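You operate a simulated robot arm through the tools that you are given. There is no shell and no other tool. Be economical: measure what you need, move in short steps, check, and stop when the job is done.

You run a simulated robot arm. Do the job below in one go: nothing can be reset, and whatever is moved stays where it is left.

JOB
Switch the air from the blue branch to the black, at 7 bar.
Fine: shut the blue valve and bleed it to zero, open the black valve, set the line gauge by the regulator; the other branch valves stay shut.

The check looks at the end state, three seconds after you hand in, the way a careful person would. Anything else that was tipped, shoved, dropped, spilled or broken makes it a failure.

ROBOT AND FRAMES
A 7-joint arm with a two-finger parallel gripper, fixed in place. Base frame: the origin is at the foot of the arm, x ahead of it, y to its left, z up; the work surface is at about z = 72. Readings come in cm, degrees, newtons and seconds.
With the tool pointing down near the work surface it reaches from about 16 to 68 cm from the base axis. Its first joint turns from -66.0 to 66.0 degrees. Payload 2.4 kg.
The TCP is the grasp point between the finger pads, 3 cm short of the fingertips. In the tool frame z runs along the fingers and y along their closing line. The gripper opens to 9.4 cm. The fingers are 2.8 cm wide and 1 cm thick; the gripper's body (5 by 9.6 cm) begins 5.5 cm behind the TCP.
Orientation is that of the tool frame in the base frame, as a unit quaternion [x, y, z, w]. With the fingers straight down and closing along the base's y, the tool's x points along the base's -x, its y along +y and its z along -z.

CONTROLS
- The arm moves only by the tool send_rows. Its argument "targets" is a list of rows, each a list of 6 numbers: the shift along the base's x, y, z in units of 20 mm (1.0 is 20 mm), then the turn, a rotation vector about the base's x, y, z in units of 5 degrees (1.0 is 5 degrees). In form: [[dx, dy, dz, rx, ry, rz], ...]. A call has 1 to 8 rows; each row shifts and turns the commanded pose from where the row before left it. "jaw" is the finger opening in cm, from 0 to 9.4, set as the call begins (left out, the last holds). A call with a number of a shift or a turn outside -1 to 1 is refused whole. A row lasts 0.2 s, in which the tool goes at most 5 cm and 8.6 degrees; a call with a longer step from one row to the next is refused whole, and so is a gripper value outside its range. Where a pose cannot be reached the arm comes as near as it can. A force on the tool above 40 N (or 10 N above the force at the start of the call, whichever is more), or a blocked arm, ends the call early, and 0.2 s more pass. The fingers move at their own pace (about 15.3 cm/s each) and stop on an object; they squeeze with about 33 N. The grip force told is the motor's: it shows also when the fingers shut on nothing. Time passes only in rows, and 0.2 s behind the last, so rows that do not move let the fingers close. The reply holds the time, the measured pose of the TCP, the force on the tool along the base axes, the opening and the grip force, in the units named above and with some noise, with the torque about the TCP (base axes, N m) and any sound that the robot's microphone picked up, and new pictures: "views" is both (left out), scene, wrist or none.
- Cameras (640 x 400 px; columns grow to the right, rows downward): "scene" is fixed at [5.93, 49.78, 144.94]; the picture's right is [-0.47, -0.88, 0.00], its down [-0.47, 0.25, -0.85] and it looks along [0.75, -0.40, -0.53] (base axes); focal length 295 px, centre (320, 200). "wrist" rides on the gripper at [7.6, 1.4, -10.3] in the tool frame; the picture's right is [-0.18, 0.98, 0.00], its down [-0.75, -0.14, -0.64] and it looks along [-0.63, -0.12, 0.77] (tool axes); focal length 243 px, centre (320, 200).
- pixel_to_xyz(camera, pixels): there is no depth. For up to 12 entries [column, row, z] of the newest picture of that camera ("zoom" is the newest enlarged one), the place [x, y] in the base frame at which the ray of that pixel passes the height z, good to about 0.2 cm. The clock stands still meanwhile.
- enlarge(camera, box): a new picture of the part [left, top, right, bottom] of that camera's present view, enlarged. The clock stands still meanwhile.
- sign_off(): hands the job in; it is judged then, once.

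Go step by step. Measure first, check grasps and placings, and put right what went wrong. The budget is 80 turns and 200 pictures, counting those below and the enlarged ones. Unless the task says otherwise, let go and move clear before handing in.

The tools are called after "Request:" by a JSON object that holds its "fn" and its "kwargs". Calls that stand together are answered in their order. send_rows: Moves the arm, as the interface text tells. Its arguments: {"type":"object","properties":{"targets":{"type":"array","items":{"type":"array","items":{"type":"number"}}},"jaw":{"type":"number"},"views":{"type":"string","enum":["both","scene","wrist","none"]}},"required":["targets"]} The other tools are called the same way: pixel_to_xyz (camera, pixels) gives the place at which the rays of pixels pass given heights; enlarge (camera, box) takes an enlarged picture of a part of a camera's view; sign_off () hands the job in.

At the start:

```text
time: 0.0
eef_pos: [38.2, 15.13, 129.89]
tool_rot: [0.0, 1.0, 0.0, 0.0]
force: [-0.8, -0.7, -0.5]
ft_torque: [0.01, -0.01, -0.01]
finger_gap: 9.39
grasp_force: 0.0
```

scene: 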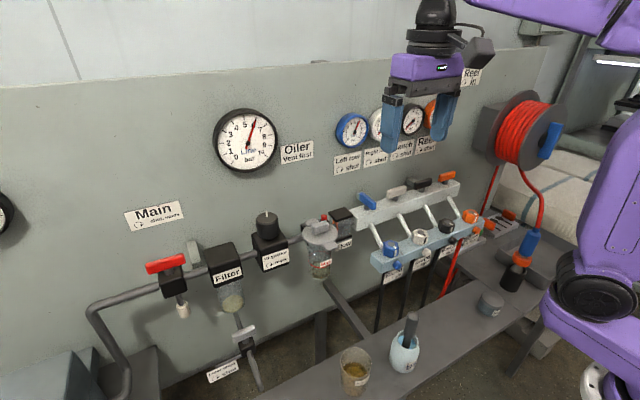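
wrist: 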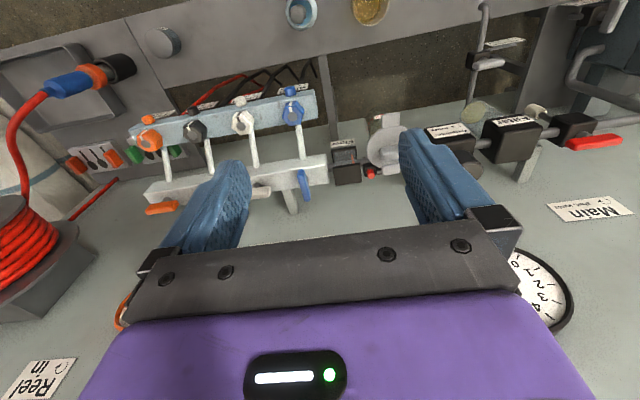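

The scene shows a wall panel with a line gauge (245,140), small branch gauges (350-430,125), a valve manifold (365-470,190-260) and a regulator (267,240). I'll enlarge these to read the labels.

Request:
{"fn": "enlarge", "kwargs": {"camera": "scene", "box": [320, 160, 500, 300]}}

Request:
{"fn": "enlarge", "kwargs": {"camera": "scene", "box": [200, 90, 480, 190]}}

Request:
{"fn": "enlarge", "kwargs": {"camera": "scene", "box": [120, 190, 370, 390]}}

Request:
{"fn": "enlarge", "kwargs": {"camera": "wrist", "box": [120, 60, 360, 220]}}

```text
2.86 times, centred on (410, 230) of scene
```

zoom: 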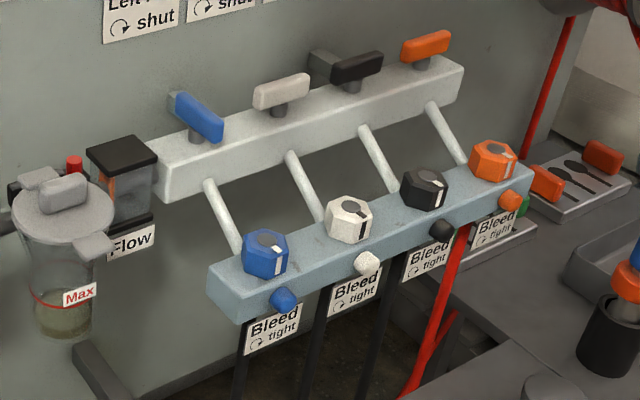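

```text
2.29 times, centred on (340, 140) of scene
```

zoom: 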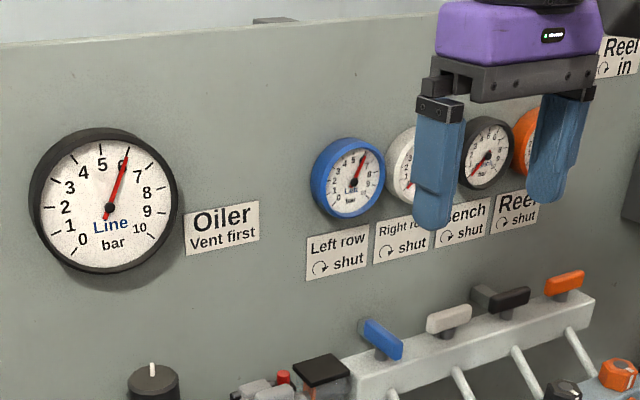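

```text
2.00 times, centred on (245, 290) of scene
```

zoom: 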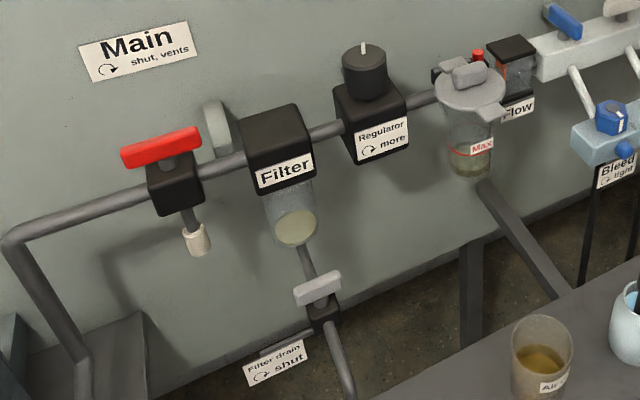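

```text
2.50 times, centred on (240, 140) of wrist
```

zoom: 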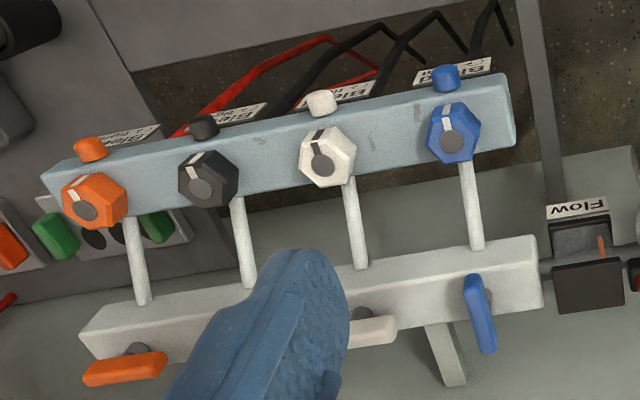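

The blue lever (369,201) stands across the manifold (open) and the others lie along it (shut). I'll triangulate the lever, the bleed screws, the regulator and the oiler using both cameras.

Request:
{"fn": "pixel_to_xyz", "kwargs": {"camera": "scene", "pixels": [[376, 193, 90], [376, 193, 110], [436, 179, 90], [436, 179, 110], [394, 230, 90], [394, 230, 110], [399, 244, 90], [399, 244, 110], [267, 213, 90], [267, 213, 110], [529, 211, 90], [529, 211, 110]]}}

Request:
{"fn": "pixel_to_xyz", "kwargs": {"camera": "wrist", "pixels": [[300, 177, 90], [300, 177, 110], [167, 208, 90], [167, 208, 110], [292, 115, 90], [292, 115, 110], [287, 89, 90], [287, 89, 110]]}}

Request:
{"fn": "enlarge", "kwargs": {"camera": "scene", "box": [370, 200, 500, 281]}}

Request:
{"fn": "enlarge", "kwargs": {"camera": "scene", "box": [240, 200, 380, 288]}}

```text
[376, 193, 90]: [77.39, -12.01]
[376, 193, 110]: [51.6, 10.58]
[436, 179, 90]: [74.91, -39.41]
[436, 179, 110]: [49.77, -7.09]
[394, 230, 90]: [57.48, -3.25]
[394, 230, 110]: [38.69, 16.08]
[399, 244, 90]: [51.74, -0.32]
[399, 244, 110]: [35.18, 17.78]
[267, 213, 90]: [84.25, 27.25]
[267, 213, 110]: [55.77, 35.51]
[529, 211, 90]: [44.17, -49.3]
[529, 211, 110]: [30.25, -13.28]
```

```text
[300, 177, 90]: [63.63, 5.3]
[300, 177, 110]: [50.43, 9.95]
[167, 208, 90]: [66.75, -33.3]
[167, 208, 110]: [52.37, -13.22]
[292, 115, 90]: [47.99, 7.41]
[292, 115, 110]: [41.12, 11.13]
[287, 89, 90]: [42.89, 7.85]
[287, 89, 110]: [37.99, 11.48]
```

```text
4.92 times, centred on (435, 240) of scene
```

zoom: 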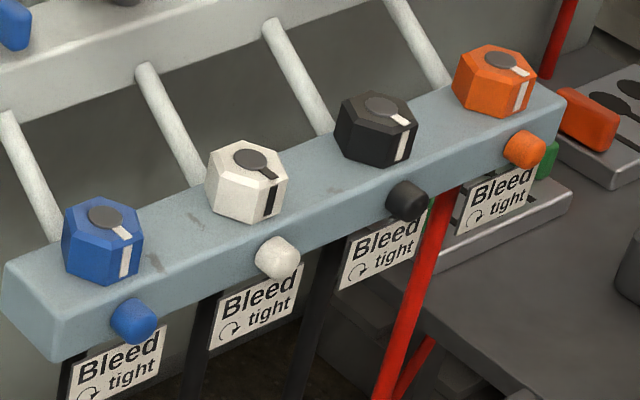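

```text
4.55 times, centred on (310, 244) of scene
```

zoom: 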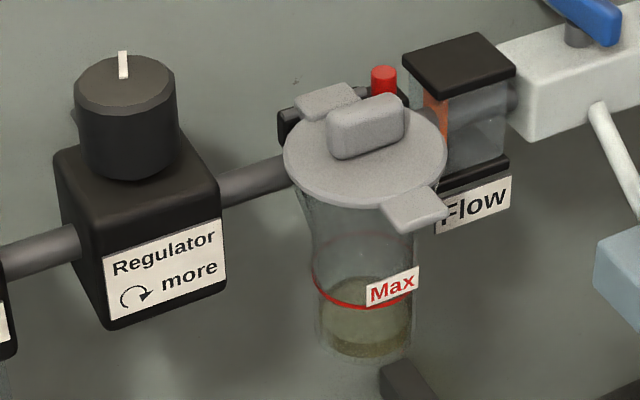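

The enlarged view gives better pixels: blue lever scene (368,201), wrist (304,185); blue hex (391,248), wrist (293,113); blue cone (397,264), wrist (290,91). I'll triangulate again.

Request:
{"fn": "pixel_to_xyz", "kwargs": {"camera": "scene", "pixels": [[368, 201, 100], [368, 201, 110], [391, 248, 100], [391, 248, 110], [397, 264, 90], [397, 264, 100], [422, 184, 100], [422, 184, 110], [447, 176, 110], [446, 226, 100], [267, 214, 100], [267, 214, 110]]}}

Request:
{"fn": "pixel_to_xyz", "kwargs": {"camera": "wrist", "pixels": [[304, 185, 100], [304, 185, 110], [293, 113, 100], [293, 113, 110], [290, 91, 90], [290, 91, 100], [162, 207, 100], [162, 207, 110], [195, 132, 100], [195, 132, 110]]}}

```text
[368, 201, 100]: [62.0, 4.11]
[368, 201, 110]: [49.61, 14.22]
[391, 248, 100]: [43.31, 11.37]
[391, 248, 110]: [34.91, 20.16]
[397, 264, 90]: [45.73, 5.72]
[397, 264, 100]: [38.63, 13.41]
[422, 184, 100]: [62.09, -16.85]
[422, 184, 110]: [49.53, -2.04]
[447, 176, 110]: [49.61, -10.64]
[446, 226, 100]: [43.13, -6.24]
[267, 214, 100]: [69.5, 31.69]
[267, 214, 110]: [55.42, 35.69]
```

```text
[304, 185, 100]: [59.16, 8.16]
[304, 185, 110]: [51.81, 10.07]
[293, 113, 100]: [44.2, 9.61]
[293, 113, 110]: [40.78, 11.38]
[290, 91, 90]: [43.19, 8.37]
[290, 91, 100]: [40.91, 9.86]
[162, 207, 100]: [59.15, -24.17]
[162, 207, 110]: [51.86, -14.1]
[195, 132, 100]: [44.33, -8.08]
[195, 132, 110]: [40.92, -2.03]
```

Blue lever is about (55.4, 9.2, 105), hex about (45, 9.3, 98), cone about (42.3, 9.1, 94.7), spacing about 9.37 in −y. Next I need the wall plane, from the Main label, scene (154,215) and wrist (590,208), and the lever ends.

Request:
{"fn": "pixel_to_xyz", "kwargs": {"camera": "scene", "pixels": [[154, 215, 100], [154, 215, 120], [471, 76, 120], [471, 76, 140], [360, 193, 105.2], [373, 208, 105.2], [350, 130, 120], [350, 130, 130]]}}

Request:
{"fn": "pixel_to_xyz", "kwargs": {"camera": "wrist", "pixels": [[590, 208, 100], [590, 208, 120], [302, 171, 105.2], [307, 200, 105.2]]}}

Request:
{"fn": "enlarge", "kwargs": {"camera": "wrist", "box": [260, 80, 420, 220]}}

```text
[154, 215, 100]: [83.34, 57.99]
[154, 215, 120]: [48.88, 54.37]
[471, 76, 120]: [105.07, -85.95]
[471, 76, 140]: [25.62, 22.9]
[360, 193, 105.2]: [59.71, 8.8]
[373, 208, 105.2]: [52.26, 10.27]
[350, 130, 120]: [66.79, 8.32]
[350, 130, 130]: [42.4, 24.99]
```

```text
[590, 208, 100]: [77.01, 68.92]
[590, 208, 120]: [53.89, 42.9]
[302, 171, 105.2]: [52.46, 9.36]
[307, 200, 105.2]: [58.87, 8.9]
```

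```text
2.86 times, centred on (340, 150) of wrist
```

zoom: 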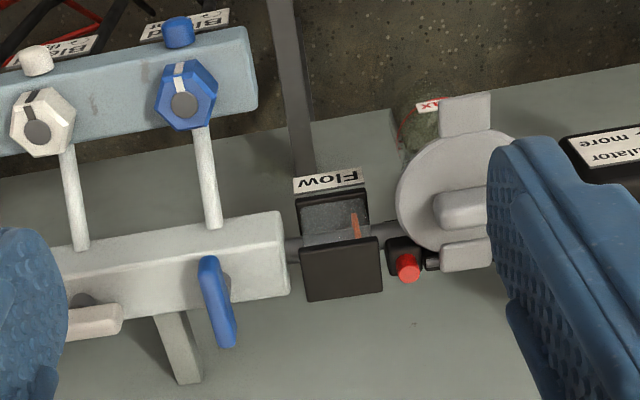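

Wall is at x≈65; the blue lever spans x 52.4–59.2 at y≈9.2. I'll move above it with the jaws at 4 cm.

Request:
{"fn": "send_rows", "kwargs": {"targets": [[1, -0.37, -0.9, 0, 0, 0], [1, -0.37, -0.9, 0, 0, 0], [1, -0.37, -0.9, 0, 0, 0], [1, -0.37, -0.9, 0, 0, 0], [1, -0.37, -0.9, 0, 0, 0], [1, -0.37, -0.9, 0, 0, 0], [1, -0.37, -0.9, 0, 0, 0], [0.7, -0.37, -0.7, 0, 0, 0]], "jaw": 4}}

```text
time: 1.8
eef_pos: [53.72, 9.35, 115.84]
tool_rot: [-0.001, 1.0, 0.0, 0.0]
force: [0.2, -0.3, 0.6]
ft_torque: [0.02, 0.02, -0.01]
finger_gap: 3.98
grasp_force: 0.1
```

scene: 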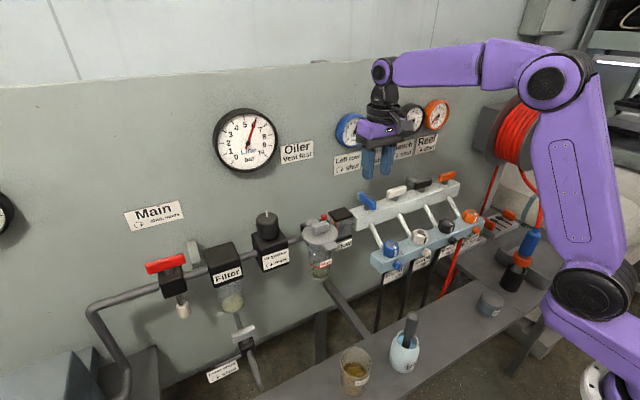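
wrist: 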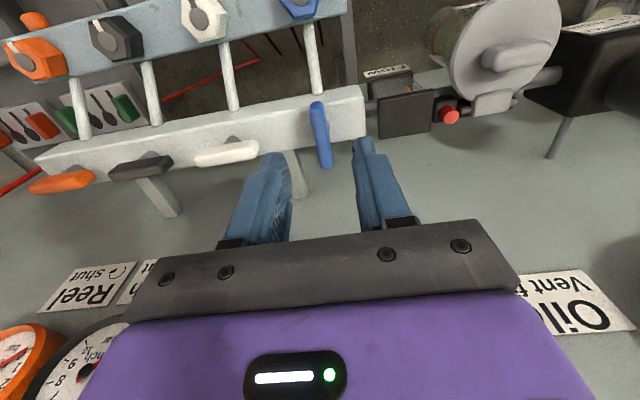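

Good view of the levers; measure the blue lever ends (316,104),(326,166) and the black lever (111,172),(172,160), plus the hexes and the manifold.

Request:
{"fn": "pixel_to_xyz", "kwargs": {"camera": "wrist", "pixels": [[316, 104, 105.5], [326, 166, 105.5], [111, 172, 105.5], [172, 160, 105.5], [194, 155, 105.5], [258, 145, 105.5], [112, 38, 99], [203, 20, 99], [448, 116, 105]]}}

Request:
{"fn": "enlarge", "kwargs": {"camera": "scene", "box": [330, 140, 470, 228]}}

```text
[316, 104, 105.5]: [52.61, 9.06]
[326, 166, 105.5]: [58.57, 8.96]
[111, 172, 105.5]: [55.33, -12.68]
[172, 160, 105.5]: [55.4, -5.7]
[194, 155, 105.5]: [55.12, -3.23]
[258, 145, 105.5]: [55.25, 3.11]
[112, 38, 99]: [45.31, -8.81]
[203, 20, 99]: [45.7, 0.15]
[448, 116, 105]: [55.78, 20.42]
```

```text
4.55 times, centred on (400, 184) of scene
```

zoom: 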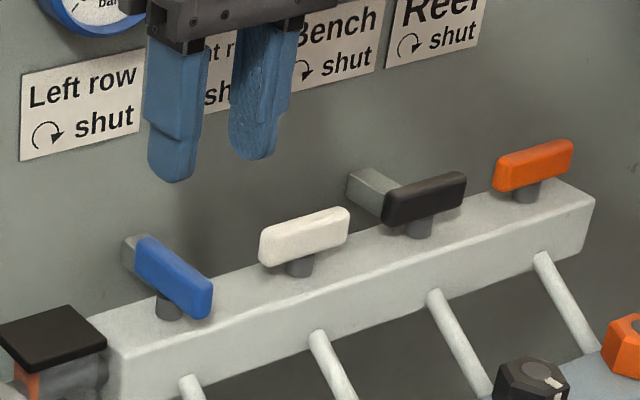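

Blue lever centre is (55.5, 9.0). Descend to z≈107 with the jaws straddling it.

Request:
{"fn": "send_rows", "kwargs": {"targets": [[0.9, -0.16, -0.4, 0, 0, 0], [0, 0, -1, 0, 0, 0], [0, 0, -1, 0, 0, 0], [0, 0, -1, 0, 0, 0], [0, 0, -0.7, 0, 0, 0], [0, 0, -0.2, 0, 0, 0]]}}

```text
time: 3.2
eef_pos: [55.46, 9.0, 107.27]
tool_rot: [0.0, 1.0, 0.0, 0.0]
force: [-0.4, 0.2, 0.7]
ft_torque: [0.0, 0.04, -0.01]
finger_gap: 4.01
grasp_force: 0.0
```

scene: 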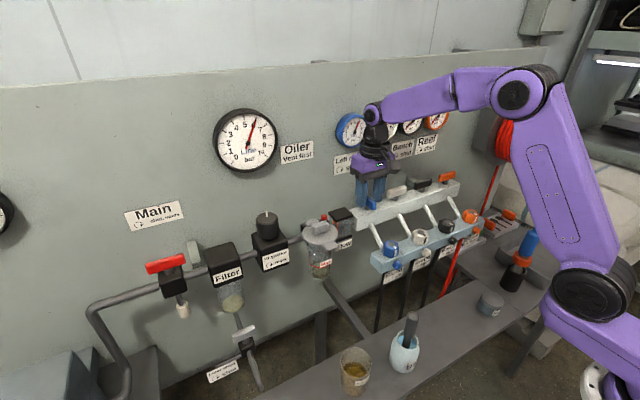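
wrist: 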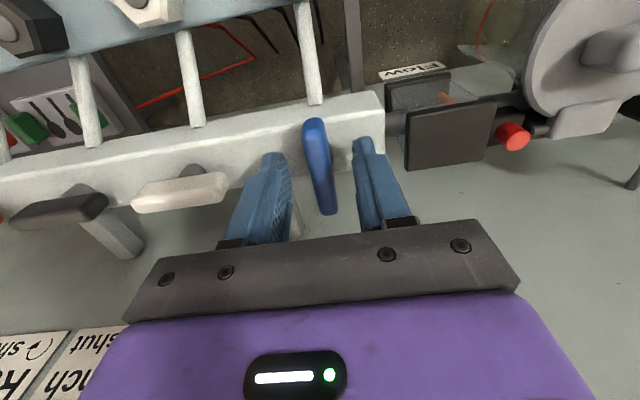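

The fingers straddle the blue lever. Close on it.

Request:
{"fn": "send_rows", "kwargs": {"targets": [[0, 0, 0, 0, 0, 0], [0, 0, 0, 0, 0, 0]], "jaw": 0, "views": "wrist"}}

```text
time: 3.8
eef_pos: [55.45, 8.87, 107.22]
tool_rot: [0.0, 1.0, 0.001, 0.0]
force: [-0.7, 0.2, -1.2]
ft_torque: [0.0, -0.55, 0.01]
finger_gap: 1.26
grasp_force: 45.4
```

wrist: 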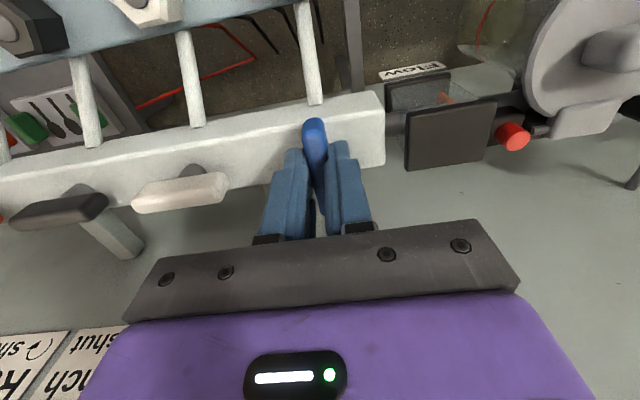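

Gripped at 1.26 cm. Turn clockwise by 40° first.

Request:
{"fn": "send_rows", "kwargs": {"targets": [[0, 0, 0, 0, 0, -1], [0, 0, 0, 0, 0, -1], [0, 0, 0, 0, 0, -1], [0, 0, 0, 0, 0, -1], [0, 0, 0, 0, 0, -1], [0, 0, 0, 0, 0, -1], [0, 0, 0, 0, 0, -1], [0, 0, 0, 0, 0, -1]]}}

```text
time: 5.6
eef_pos: [55.57, 9.18, 107.21]
tool_rot: [0.341, 0.94, 0.002, 0.001]
force: [17.0, 24.9, -23.6]
ft_torque: [0.18, -0.06, 0.14]
finger_gap: 1.27
grasp_force: 44.8
```

scene: 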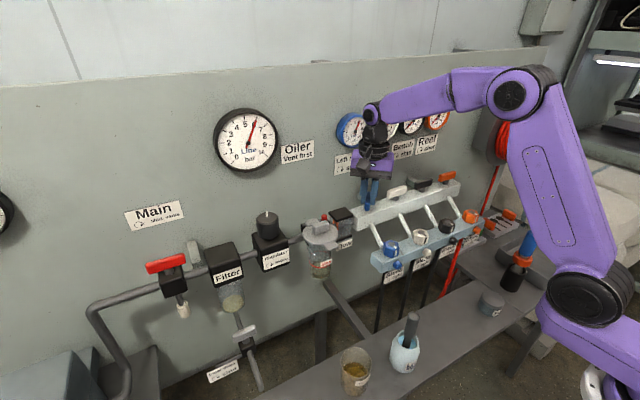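
wrist: 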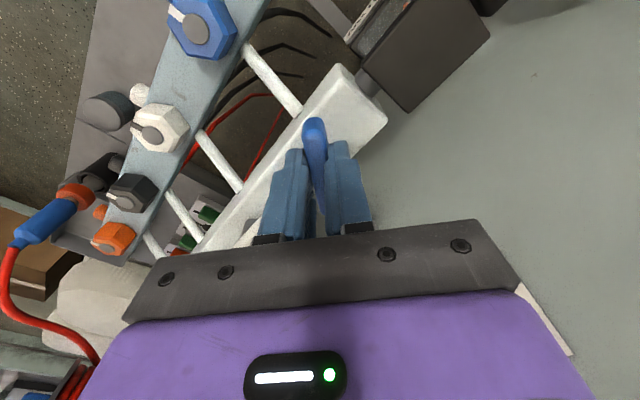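

The lever turns with the tool (40°), but side force is building up (17, 25, −24 N), so I'll relax the pose slightly that way and keep turning.

Request:
{"fn": "send_rows", "kwargs": {"targets": [[0.1, 0.15, -0.05, 0, 0, 0], [0, 0, 0, 0, 0, -1], [0, 0, 0, 0, 0, -1], [0, 0, 0, 0, 0, -1], [0, 0, 0, 0, 0, -1]], "views": "none"}}

```text
time: 6.8
eef_pos: [55.54, 9.35, 107.26]
tool_rot: [0.5, 0.866, 0.002, 0.0]
force: [7.1, 20.2, -11.9]
ft_torque: [0.64, 0.32, 0.05]
finger_gap: 1.28
grasp_force: 44.9
```

Request:
{"fn": "send_rows", "kwargs": {"targets": [[0.05, 0.12, -0.05, 0, 0, 0], [0, 0, 0, 0, 0, -1], [0, 0, 0, 0, 0, -1], [0, 0, 0, 0, 0, -1], [0, 0, 0, 0, 0, -1], [0, 0, 0, 0, 0, -1]]}}

```text
time: 8.2
eef_pos: [56.0, 9.47, 107.13]
tool_rot: [0.676, 0.737, 0.003, 0.003]
force: [16.3, 11.7, 18.1]
ft_torque: [0.33, 0.22, 0.04]
finger_gap: 1.27
grasp_force: 44.9
```

scene: 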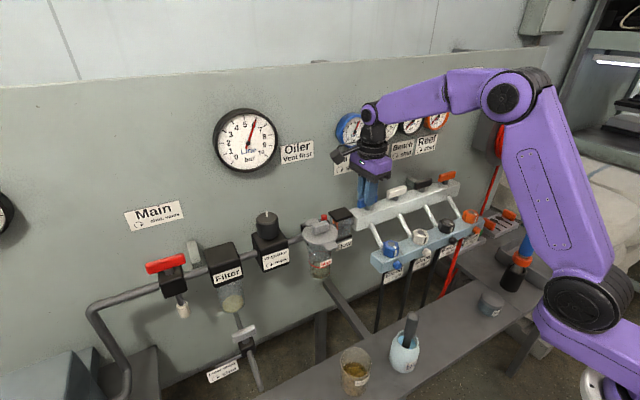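
wrist: 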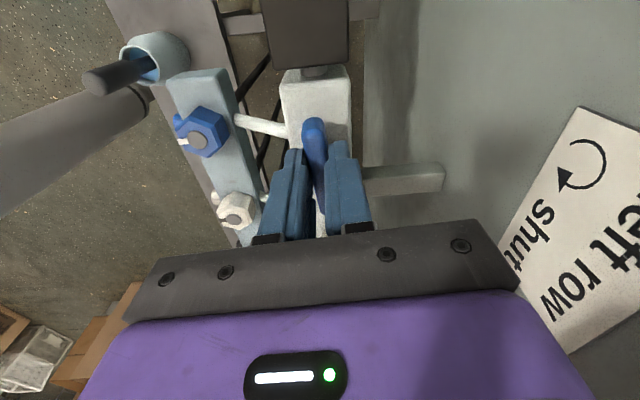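

Turned 85°; finish the last 5° to the stop.

Request:
{"fn": "send_rows", "kwargs": {"targets": [[0.06, 0.04, 0.05, 0, 0, 0], [0, 0, 0, 0, 0, -0.6], [0, 0, 0, 0, 0, -0.5], [0, 0, 0, 0, 0, -0.3], [0, 0, 0, 0, 0, 0]], "views": "none"}}

```text
time: 9.4
eef_pos: [55.98, 9.56, 107.31]
tool_rot: [0.72, 0.694, 0.002, 0.003]
force: [14.0, 0.5, 13.1]
ft_torque: [-0.43, 0.18, 1.41]
finger_gap: 1.31
grasp_force: 45.2
```

Stop reached (torque 1.41 N·m at about 92°). Release and rise straight up.

Request:
{"fn": "send_rows", "kwargs": {"targets": [[0, 0, 0, 0, 0, 0], [0, 0, 0, 0, 0, 0], [0, 0, 0.6, 0, 0, 0], [0, 0, 1, 0, 0, 0], [0, 0, 1, 0, 0, 0], [0, 0, 1, 0, 0, 0], [0, 0, 1, 0, 0, 0], [-1, 0, 1, 0, 0, 0]], "jaw": 4}}

Request:
{"fn": "enlarge", "kwargs": {"camera": "scene", "box": [330, 100, 490, 280]}}

Request:
{"fn": "enlarge", "kwargs": {"camera": "wrist", "box": [140, 60, 380, 240]}}

```text
time: 11.2
eef_pos: [53.77, 9.5, 118.52]
tool_rot: [0.719, 0.695, -0.001, 0.0]
force: [0.5, -0.1, 0.3]
ft_torque: [0.03, -0.02, -0.02]
finger_gap: 3.99
grasp_force: 0.0
```

scene: 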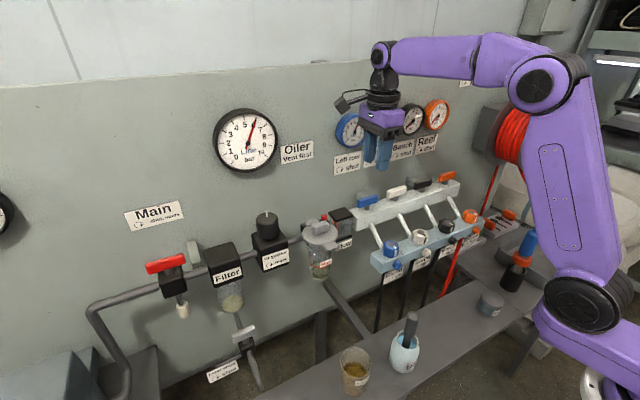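
wrist: 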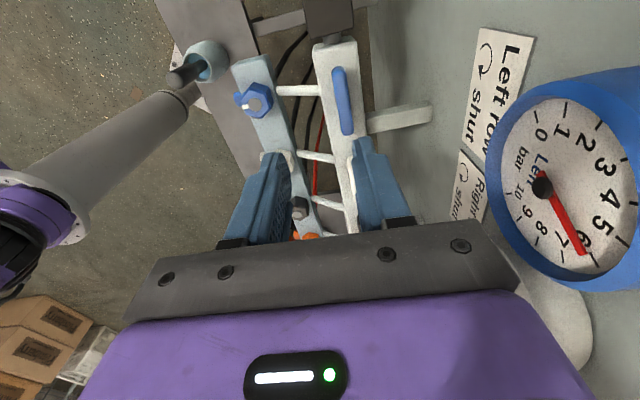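

```text
2.22 times, centred on (410, 190) of scene
```

zoom: 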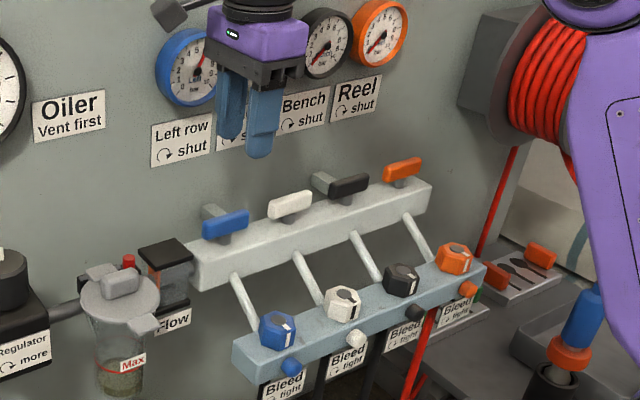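

```text
2.22 times, centred on (260, 150) of wrist
```

zoom: 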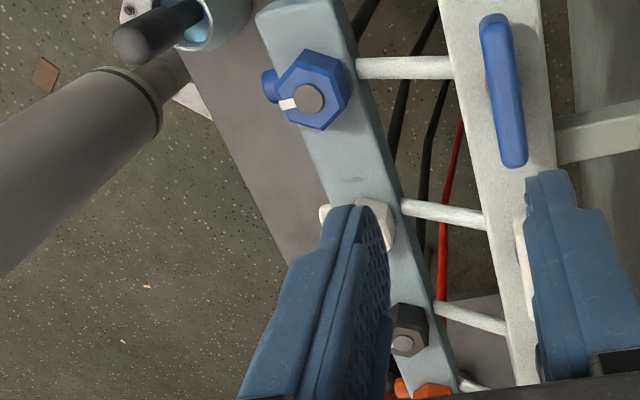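

Blue lever now lies along the manifold (shut) while its gauge still holds about 6.3. Next is the blue hex knob, wrist (254,104), whose flats face ±x; I'll measure it.

Request:
{"fn": "pixel_to_xyz", "kwargs": {"camera": "wrist", "pixels": [[254, 104, 98], [254, 104, 100], [238, 99, 95], [343, 100, 105.5], [299, 207, 100], [244, 106, 100], [240, 112, 98]]}}

Request:
{"fn": "pixel_to_xyz", "kwargs": {"camera": "scene", "pixels": [[391, 243, 98], [391, 243, 100], [391, 243, 102], [391, 258, 96], [397, 264, 95]]}}

Request:
{"fn": "enlarge", "kwargs": {"camera": "wrist", "box": [215, 75, 305, 131]}}

Request:
{"fn": "enlarge", "kwargs": {"camera": "scene", "box": [365, 225, 435, 269]}}

```text
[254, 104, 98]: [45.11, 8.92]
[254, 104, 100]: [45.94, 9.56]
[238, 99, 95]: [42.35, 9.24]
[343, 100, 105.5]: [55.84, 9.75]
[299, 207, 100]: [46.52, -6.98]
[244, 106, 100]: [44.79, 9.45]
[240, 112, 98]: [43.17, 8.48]
```

```text
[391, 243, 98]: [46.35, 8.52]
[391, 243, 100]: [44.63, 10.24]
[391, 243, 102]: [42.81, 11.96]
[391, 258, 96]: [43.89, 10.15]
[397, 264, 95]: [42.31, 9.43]
```

```text
7.11 times, centred on (260, 103) of wrist
```

zoom: 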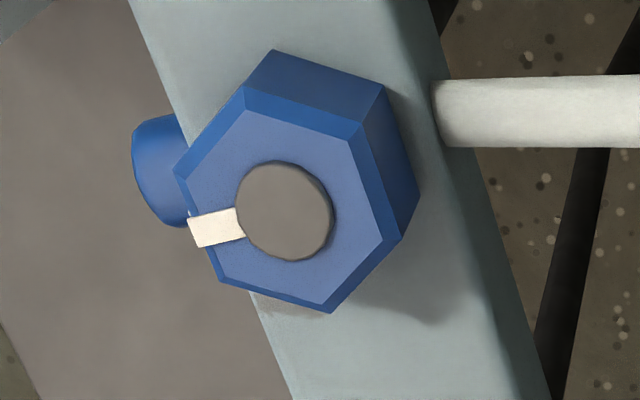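

```text
9.09 times, centred on (400, 247) of scene
```

zoom: 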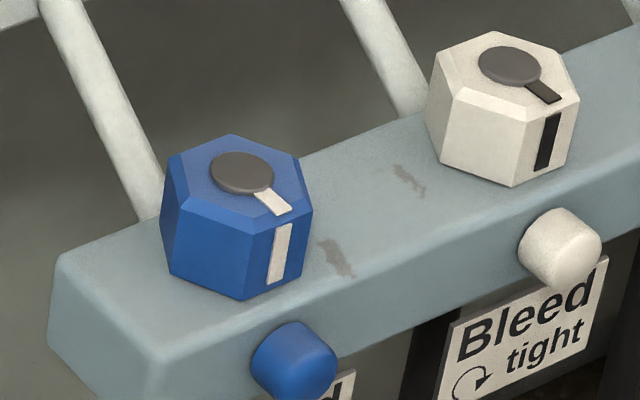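

Hex centre ≈ (45.5, 9.3), top ≈ 99.3, about 2.8 cm across flats, facing ±x. Move over it and stop at z≈106 to check.

Request:
{"fn": "send_rows", "kwargs": {"targets": [[-1, -0.12, 0, 0, 0, 0.4], [-1, 0, -0.5, 0, 0, 0], [-1, 0, -1, 0, 0, 0], [-1, 0, -1, 0, 0, 0], [-0.14, 0, -1, 0, 0, 0], [0, 0, -1, 0, 0, 0], [0, 0, -1, 0, 0, 0], [0, 0, -0.75, 0, 0, 0]]}}

Request:
{"fn": "enlarge", "kwargs": {"camera": "scene", "box": [350, 190, 450, 270]}}

```text
time: 13.0
eef_pos: [45.45, 9.55, 105.92]
tool_rot: [0.708, 0.707, 0.001, 0.001]
force: [0.3, 0.5, -0.2]
ft_torque: [0.0, 0.02, 0.02]
finger_gap: 4.0
grasp_force: 0.0
```

scene: 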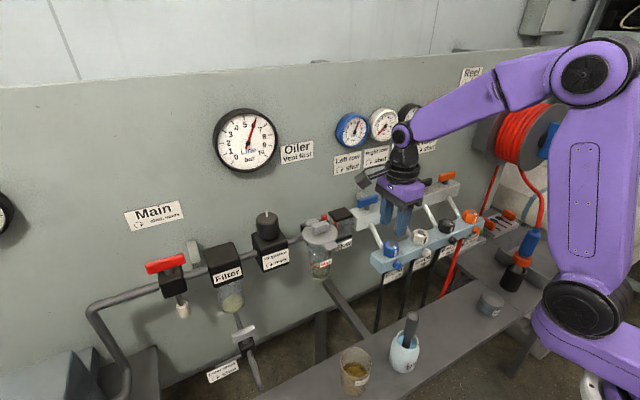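
wrist: 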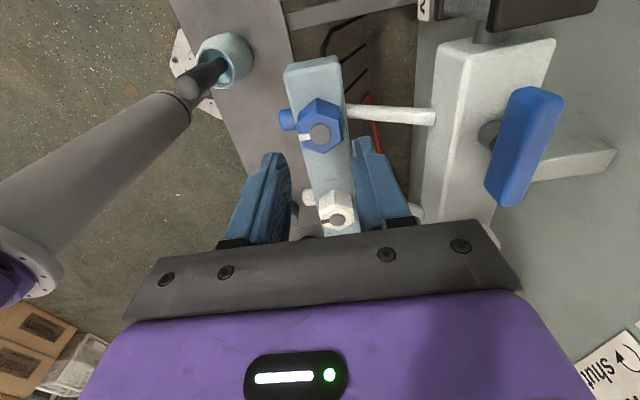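

```text
5.00 times, centred on (400, 230) of scene
```

zoom: 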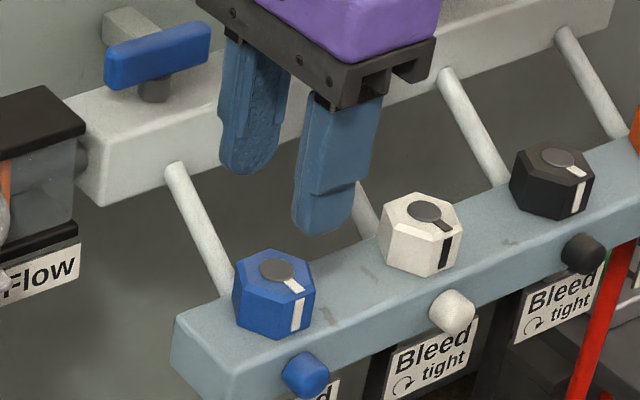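

Gripper is above; re-measure the hex top disc at wrist (320,133) and neighbouring parts before descending.

Request:
{"fn": "pixel_to_xyz", "kwargs": {"camera": "wrist", "pixels": [[320, 133, 99], [320, 133, 100], [303, 137, 99], [341, 132, 99], [337, 219, 99], [349, 113, 97], [434, 118, 102]]}}

Request:
{"fn": "enlarge", "kwargs": {"camera": "wrist", "box": [240, 70, 440, 195]}}

```text
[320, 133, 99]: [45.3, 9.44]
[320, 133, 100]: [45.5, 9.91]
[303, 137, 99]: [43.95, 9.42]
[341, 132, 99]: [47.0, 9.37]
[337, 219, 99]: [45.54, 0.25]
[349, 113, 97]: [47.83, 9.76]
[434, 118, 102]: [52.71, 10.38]
```

```text
3.20 times, centred on (340, 132) of wrist
```

zoom: 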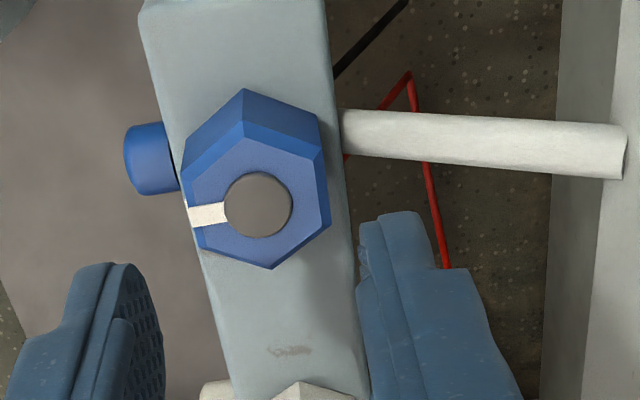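

Hex spans x 43.95–47.0, centre y≈9.4. Descend to z≈100.6 (tips at 97.6) carefully.

Request:
{"fn": "send_rows", "kwargs": {"targets": [[0, -0.08, -0.9, 0, 0, 0], [0, 0, -0.9, 0, 0, 0], [0, 0, -0.5, 0, 0, 0], [0, 0, -0.35, 0, 0, 0]]}}

Request:
{"fn": "enlarge", "kwargs": {"camera": "scene", "box": [350, 190, 450, 270]}}

```text
time: 14.0
eef_pos: [45.77, 9.27, 100.59]
tool_rot: [0.707, 0.707, 0.0, 0.0]
force: [0.3, -1.3, -1.1]
ft_torque: [-0.04, 0.01, 0.01]
finger_gap: 4.0
grasp_force: 0.0
```

scene: 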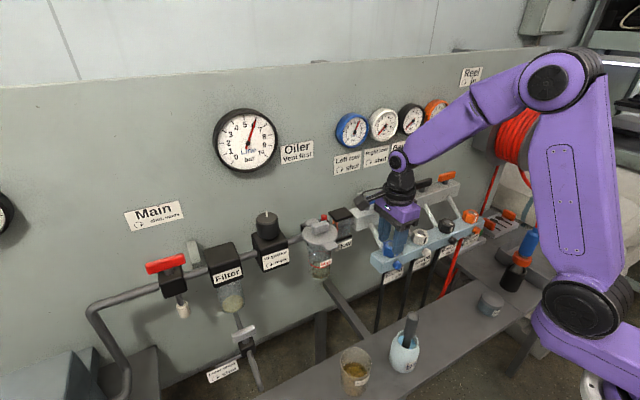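
wrist: 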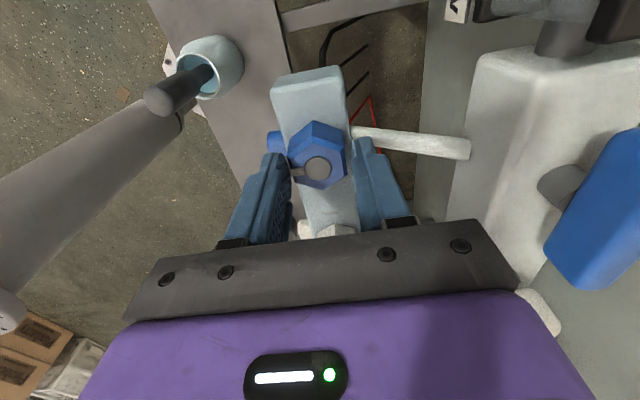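

```text
5.00 times, centred on (400, 230) of scene
```

zoom: 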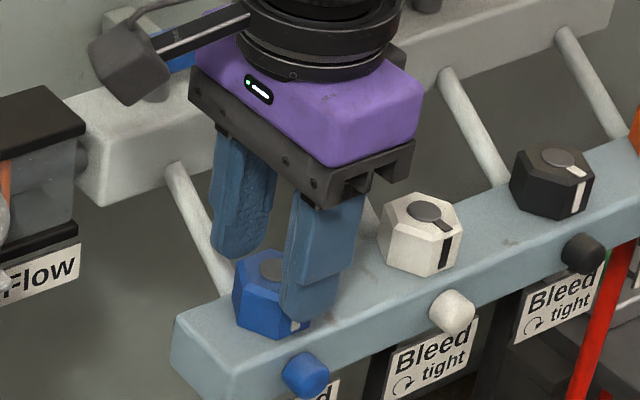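

The hex (317,167) sits between the pads the same way the lever did. Nudge x −0.3 and close.

Request:
{"fn": "send_rows", "kwargs": {"targets": [[-0.12, 0.03, 0, 0, 0, 0], [0, 0, 0, 0, 0, 0]], "views": "none"}}

Request:
{"fn": "send_rows", "kwargs": {"targets": [[0, 0, 0, 0, 0, 0], [0, 0, 0, 0, 0, 0]], "jaw": 0, "views": "wrist"}}

```text
time: 14.6
eef_pos: [45.41, 9.24, 100.71]
tool_rot: [0.707, 0.707, 0.0, 0.001]
force: [0.7, 0.4, -0.2]
ft_torque: [0.0, 0.01, -0.02]
finger_gap: 3.98
grasp_force: 0.0
```

```text
time: 15.2
eef_pos: [45.44, 9.13, 100.69]
tool_rot: [0.707, 0.707, 0.002, 0.001]
force: [8.2, -0.2, -7.5]
ft_torque: [-0.1, -0.6, 0.05]
finger_gap: 3.42
grasp_force: 45.0
```

wrist: 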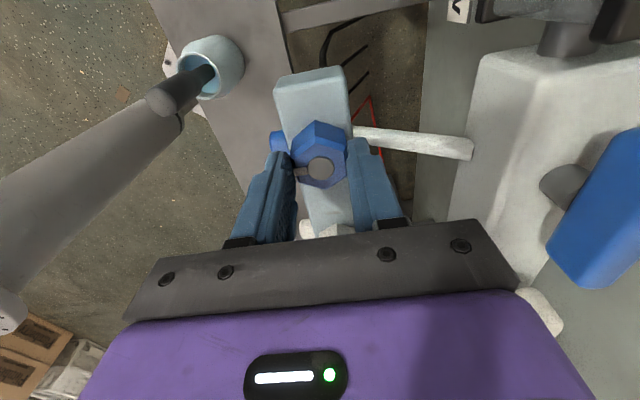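

Gripped at 3.42 cm. Turn counter-clockwise 30° and watch for torque and sound.

Request:
{"fn": "send_rows", "kwargs": {"targets": [[0, 0, 0, 0, 0, 1], [0, 0, 0, 0, 0, 1], [0, 0, 0, 0, 0, 1], [0, 0, 0, 0, 0, 1], [0, 0, 0, 0, 0, 1], [0, 0, 0, 0, 0, 1]]}}

Request:
{"fn": "enlarge", "kwargs": {"camera": "scene", "box": [320, 90, 460, 178]}}

```text
time: 16.6
eef_pos: [45.4, 9.34, 100.5]
tool_rot: [0.5, 0.866, 0.0, 0.0]
force: [6.7, 1.6, 4.5]
ft_torque: [-0.06, -0.02, -0.72]
finger_gap: 3.97
grasp_force: 45.0
```

scene: 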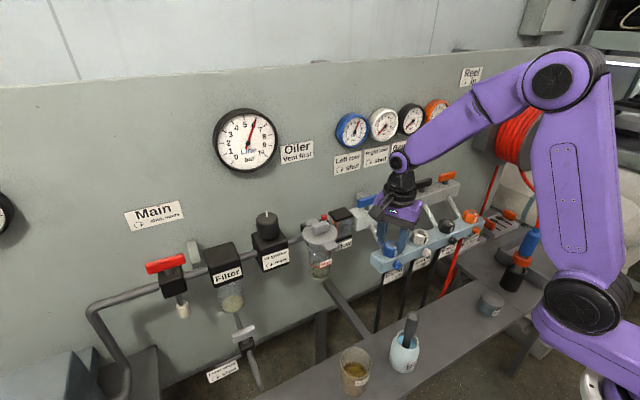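
wrist: 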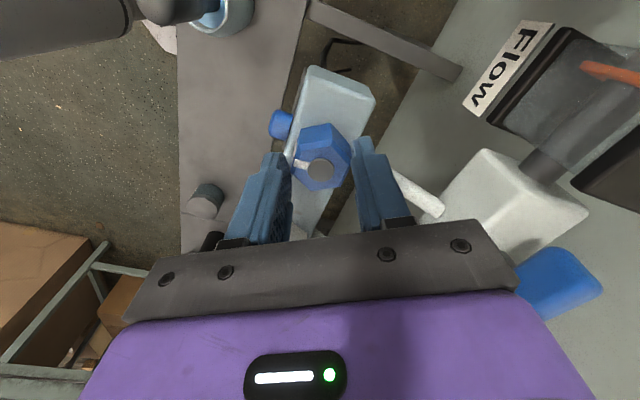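

```text
4.55 times, centred on (390, 134) of scene
```

zoom: 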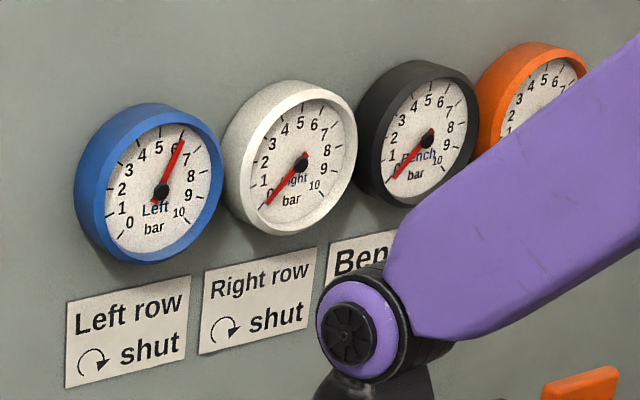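

The gap grew to 3.97 (corner width), so the pads rode over the flats rather than turning the hex. Look closely at the mark.

Request:
{"fn": "enlarge", "kwargs": {"camera": "wrist", "box": [250, 60, 390, 200]}}

Request:
{"fn": "enlarge", "kwargs": {"camera": "scene", "box": [360, 210, 440, 280]}}

```text
2.86 times, centred on (320, 130) of wrist
```

zoom: 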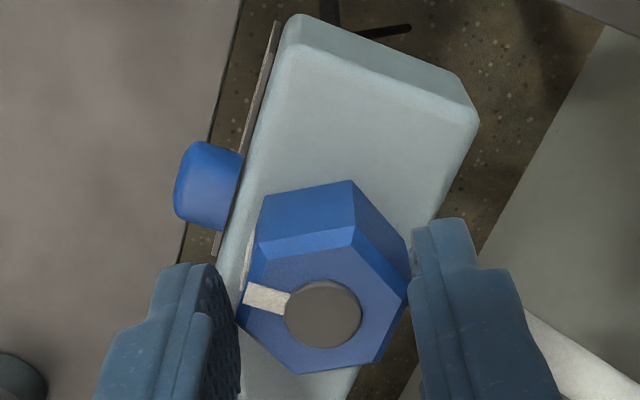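

```text
5.71 times, centred on (400, 245) of scene
```

zoom: 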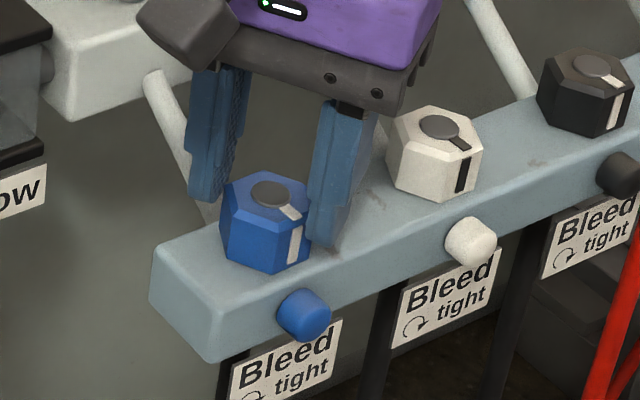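

The hex hasn't clearly turned. I'll re-grip lower on the next pair of flats (yaw +30° more), which also keeps the fingers off the pipe and cone.

Request:
{"fn": "send_rows", "kwargs": {"targets": [[0, 0, 0, 0, 0, 0], [0, 0, 0, 0, 0, 1], [0, 0, 0, 0, 0, 1], [0, 0, 0, 0, 0, 1], [0, 0, 0, 0, 0, 1], [0, 0, 0, 0, 0, 1], [0, 0, 0, 0, 0, 1], [0, 0, -0.4, 0, 0, 0]], "jaw": 5, "views": "none"}}

Request:
{"fn": "send_rows", "kwargs": {"targets": [[0, 0.03, -0.15, 0, 0, 0], [0, 0, 0, 0, 0, 0]]}}

Request:
{"fn": "enlarge", "kwargs": {"camera": "scene", "box": [360, 210, 440, 280]}}

Request:
{"fn": "enlarge", "kwargs": {"camera": "wrist", "box": [250, 60, 390, 200]}}

```text
time: 18.4
eef_pos: [45.5, 9.16, 99.87]
tool_rot: [0.259, 0.966, 0.0, 0.0]
force: [-0.2, -0.1, 1.2]
ft_torque: [0.01, 0.01, -0.01]
finger_gap: 4.98
grasp_force: 0.0
```

```text
time: 19.0
eef_pos: [45.38, 9.18, 99.43]
tool_rot: [0.259, 0.966, 0.0, 0.0]
force: [0.1, 0.4, 0.0]
ft_torque: [0.02, 0.01, 0.0]
finger_gap: 5.03
grasp_force: 0.0
```

scene: 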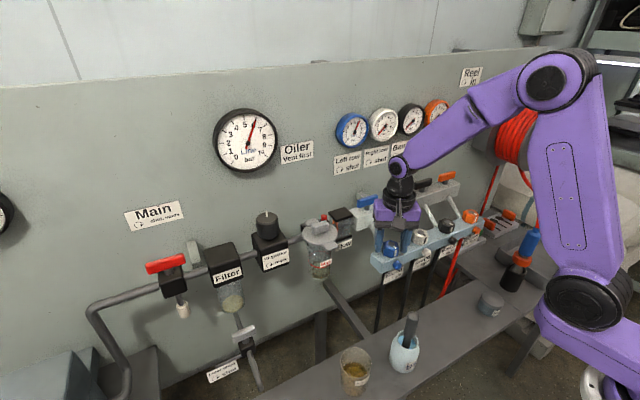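
wrist: 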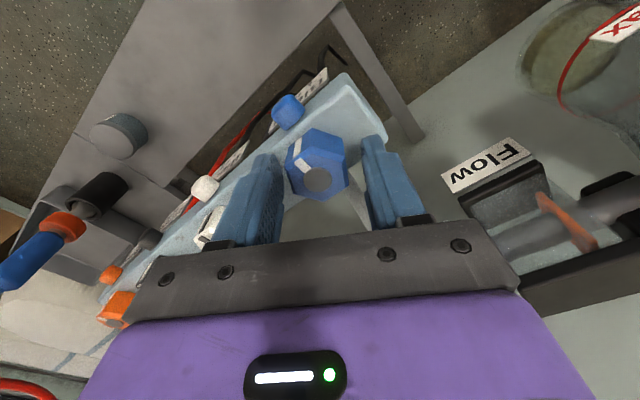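

```text
5.71 times, centred on (400, 245) of scene
```

zoom: 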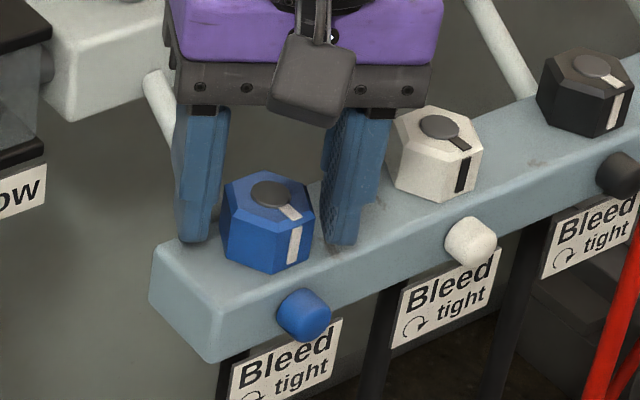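

```text
2.86 times, centred on (320, 130) of wrist
```

zoom: 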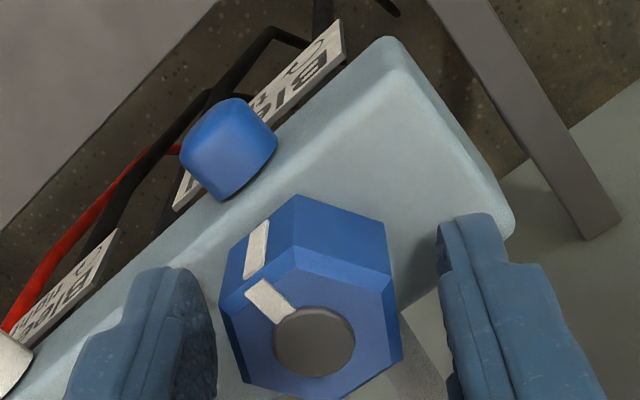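

Flats are parallel to the pads now, tips low on the hex. Close and turn 15° to test.

Request:
{"fn": "send_rows", "kwargs": {"targets": [[0, 0, 0, 0, 0, 0], [0, 0, 0, 0, 0, 0]], "jaw": 0, "views": "none"}}

Request:
{"fn": "send_rows", "kwargs": {"targets": [[0, 0, 0, 0, 0, 0.5], [0, 0, 0, 0, 0, 0.5], [0, 0, 0, 0, 0, 0.5]], "views": "none"}}

Request:
{"fn": "send_rows", "kwargs": {"targets": [[0, 0, 0, 0, 0, 0.5], [0, 0, 0, 0, 0, 0.5], [0, 0, 0, 0, 0, 0.5]], "views": "wrist"}}

Request:
{"fn": "enlarge", "kwargs": {"camera": "scene", "box": [360, 210, 440, 280]}}

```text
time: 19.6
eef_pos: [45.43, 9.15, 99.39]
tool_rot: [0.26, 0.966, -0.001, -0.001]
force: [-8.7, -11.6, 2.2]
ft_torque: [-0.09, 0.13, -0.01]
finger_gap: 3.46
grasp_force: 45.1
```

```text
time: 20.4
eef_pos: [45.17, 9.09, 99.36]
tool_rot: [0.196, 0.981, -0.002, -0.003]
force: [-18.2, -20.1, 4.7]
ft_torque: [-0.13, -0.09, -1.45]
finger_gap: 3.64
grasp_force: 45.0
```

```text
time: 21.2
eef_pos: [45.1, 8.97, 99.35]
tool_rot: [0.131, 0.991, -0.002, -0.006]
force: [-19.0, -25.7, -5.6]
ft_torque: [-0.11, 0.16, -1.27]
finger_gap: 3.8
grasp_force: 45.4
```

wrist: 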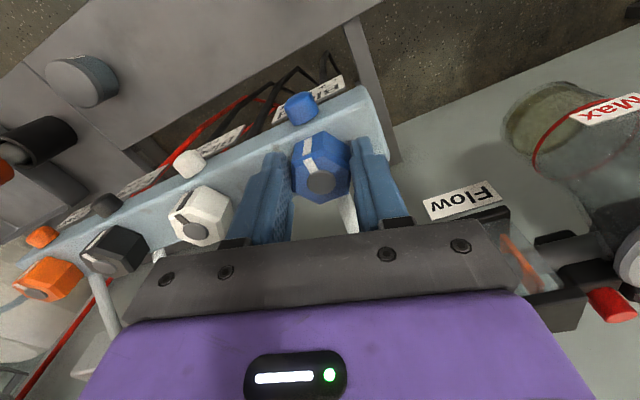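

```text
5.71 times, centred on (400, 245) of scene
```

zoom: 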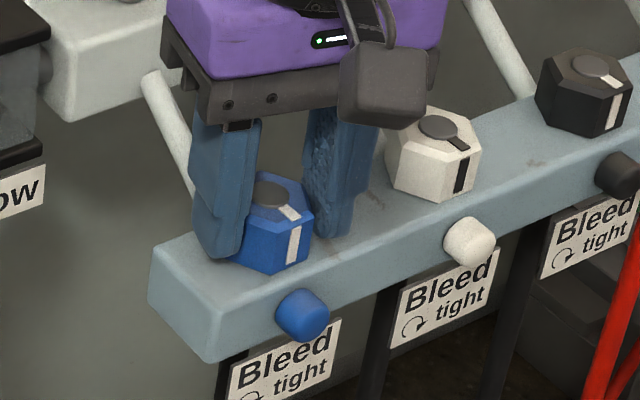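

Even at 1.45 N·m the hex doesn't turn; pads are camming again (gap 3.8). Before forcing anything, I'll open and read the Bleed label and arrow closely.

Request:
{"fn": "send_rows", "kwargs": {"targets": [[0, 0, 0, 0, 0, 0], [0, 0, 0, 0, 0, 0]], "jaw": 5, "views": "none"}}

Request:
{"fn": "enlarge", "kwargs": {"camera": "scene", "box": [375, 230, 435, 290]}}

Request:
{"fn": "enlarge", "kwargs": {"camera": "wrist", "box": [20, 70, 360, 280]}}

Request:
{"fn": "enlarge", "kwargs": {"camera": "scene", "box": [430, 200, 500, 260]}}

```text
time: 21.8
eef_pos: [45.42, 9.58, 99.51]
tool_rot: [0.129, 0.992, 0.001, 0.002]
force: [-1.3, 0.0, -0.3]
ft_torque: [0.0, 0.0, 0.0]
finger_gap: 5.01
grasp_force: 0.1
```

```text
6.67 times, centred on (405, 260) of scene
```

zoom: 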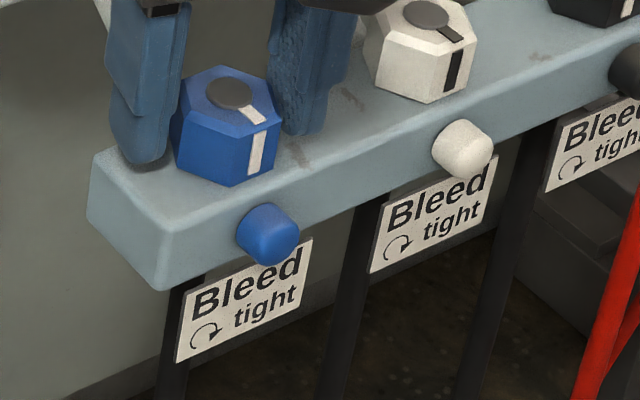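

```text
1.88 times, centred on (190, 175) of wrist
```

zoom: 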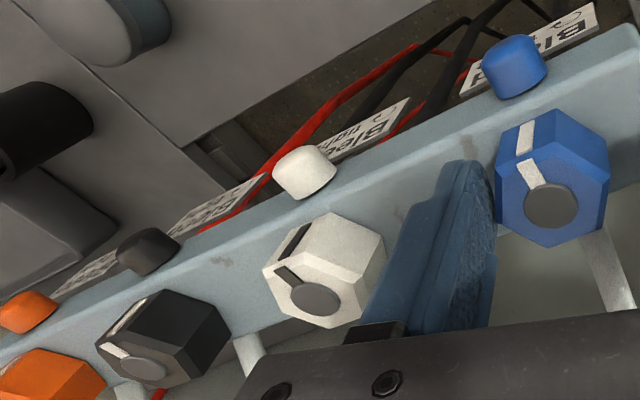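

```text
6.67 times, centred on (465, 230) of scene
```

zoom: 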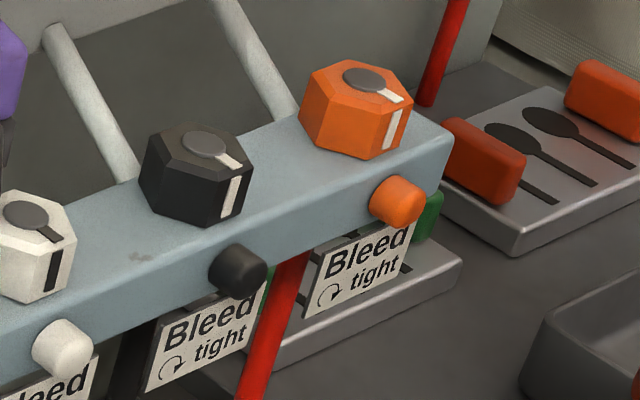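

All four hex marks still match, so nothing has moved. There are also two tool racks with silhouettes (round head and bar, like the hex tops) at scene (510,215); I'll back off and look at them closely.

Request:
{"fn": "send_rows", "kwargs": {"targets": [[0, 0, 1, 0, 0, 0.5], [0, 0, 1, 0, 0, 0.5], [0, 0, 1, 0, 0, 1], [-0.5, -0.5, 1, 0, 0, 1], [-1, -1, 1, 0, 0, 0], [-1, -1, 1, 0, 0, 0], [-1, -1, 1, 0, 0, 0], [-1, -1, 1, 0, 0, 0]], "views": "both"}}

Request:
{"fn": "enlarge", "kwargs": {"camera": "scene", "box": [470, 190, 570, 270]}}

```text
time: 23.6
eef_pos: [36.22, 0.2, 115.53]
tool_rot: [0.0, 1.0, 0.0, 0.0]
force: [0.3, 0.1, 0.5]
ft_torque: [-0.01, 0.02, 0.0]
finger_gap: 4.99
grasp_force: 0.0
```

scene: 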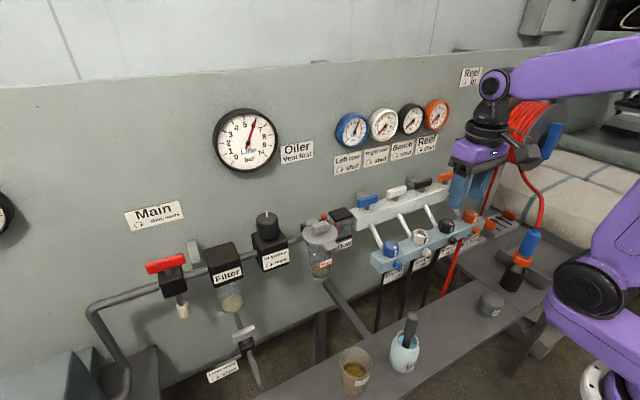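
wrist: 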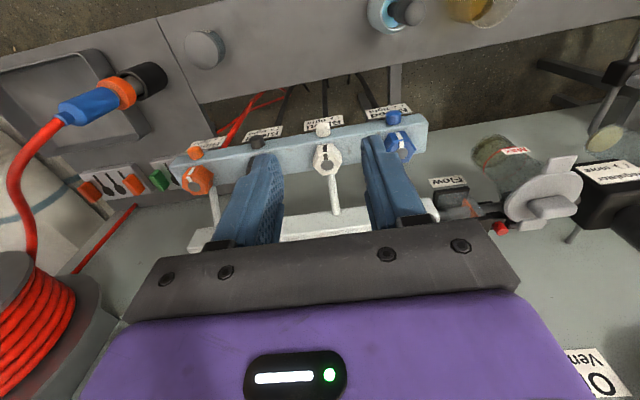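

```text
5.00 times, centred on (520, 230) of scene
```

zoom: 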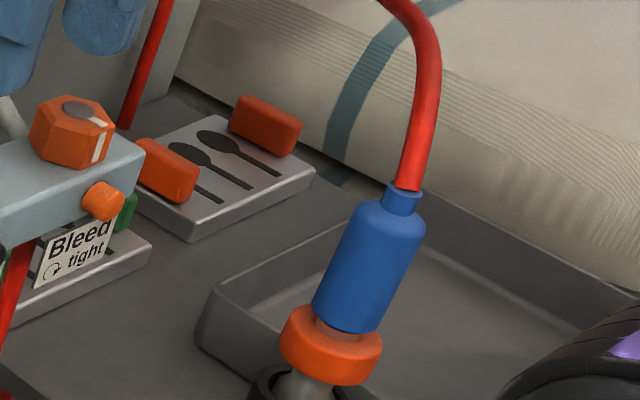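

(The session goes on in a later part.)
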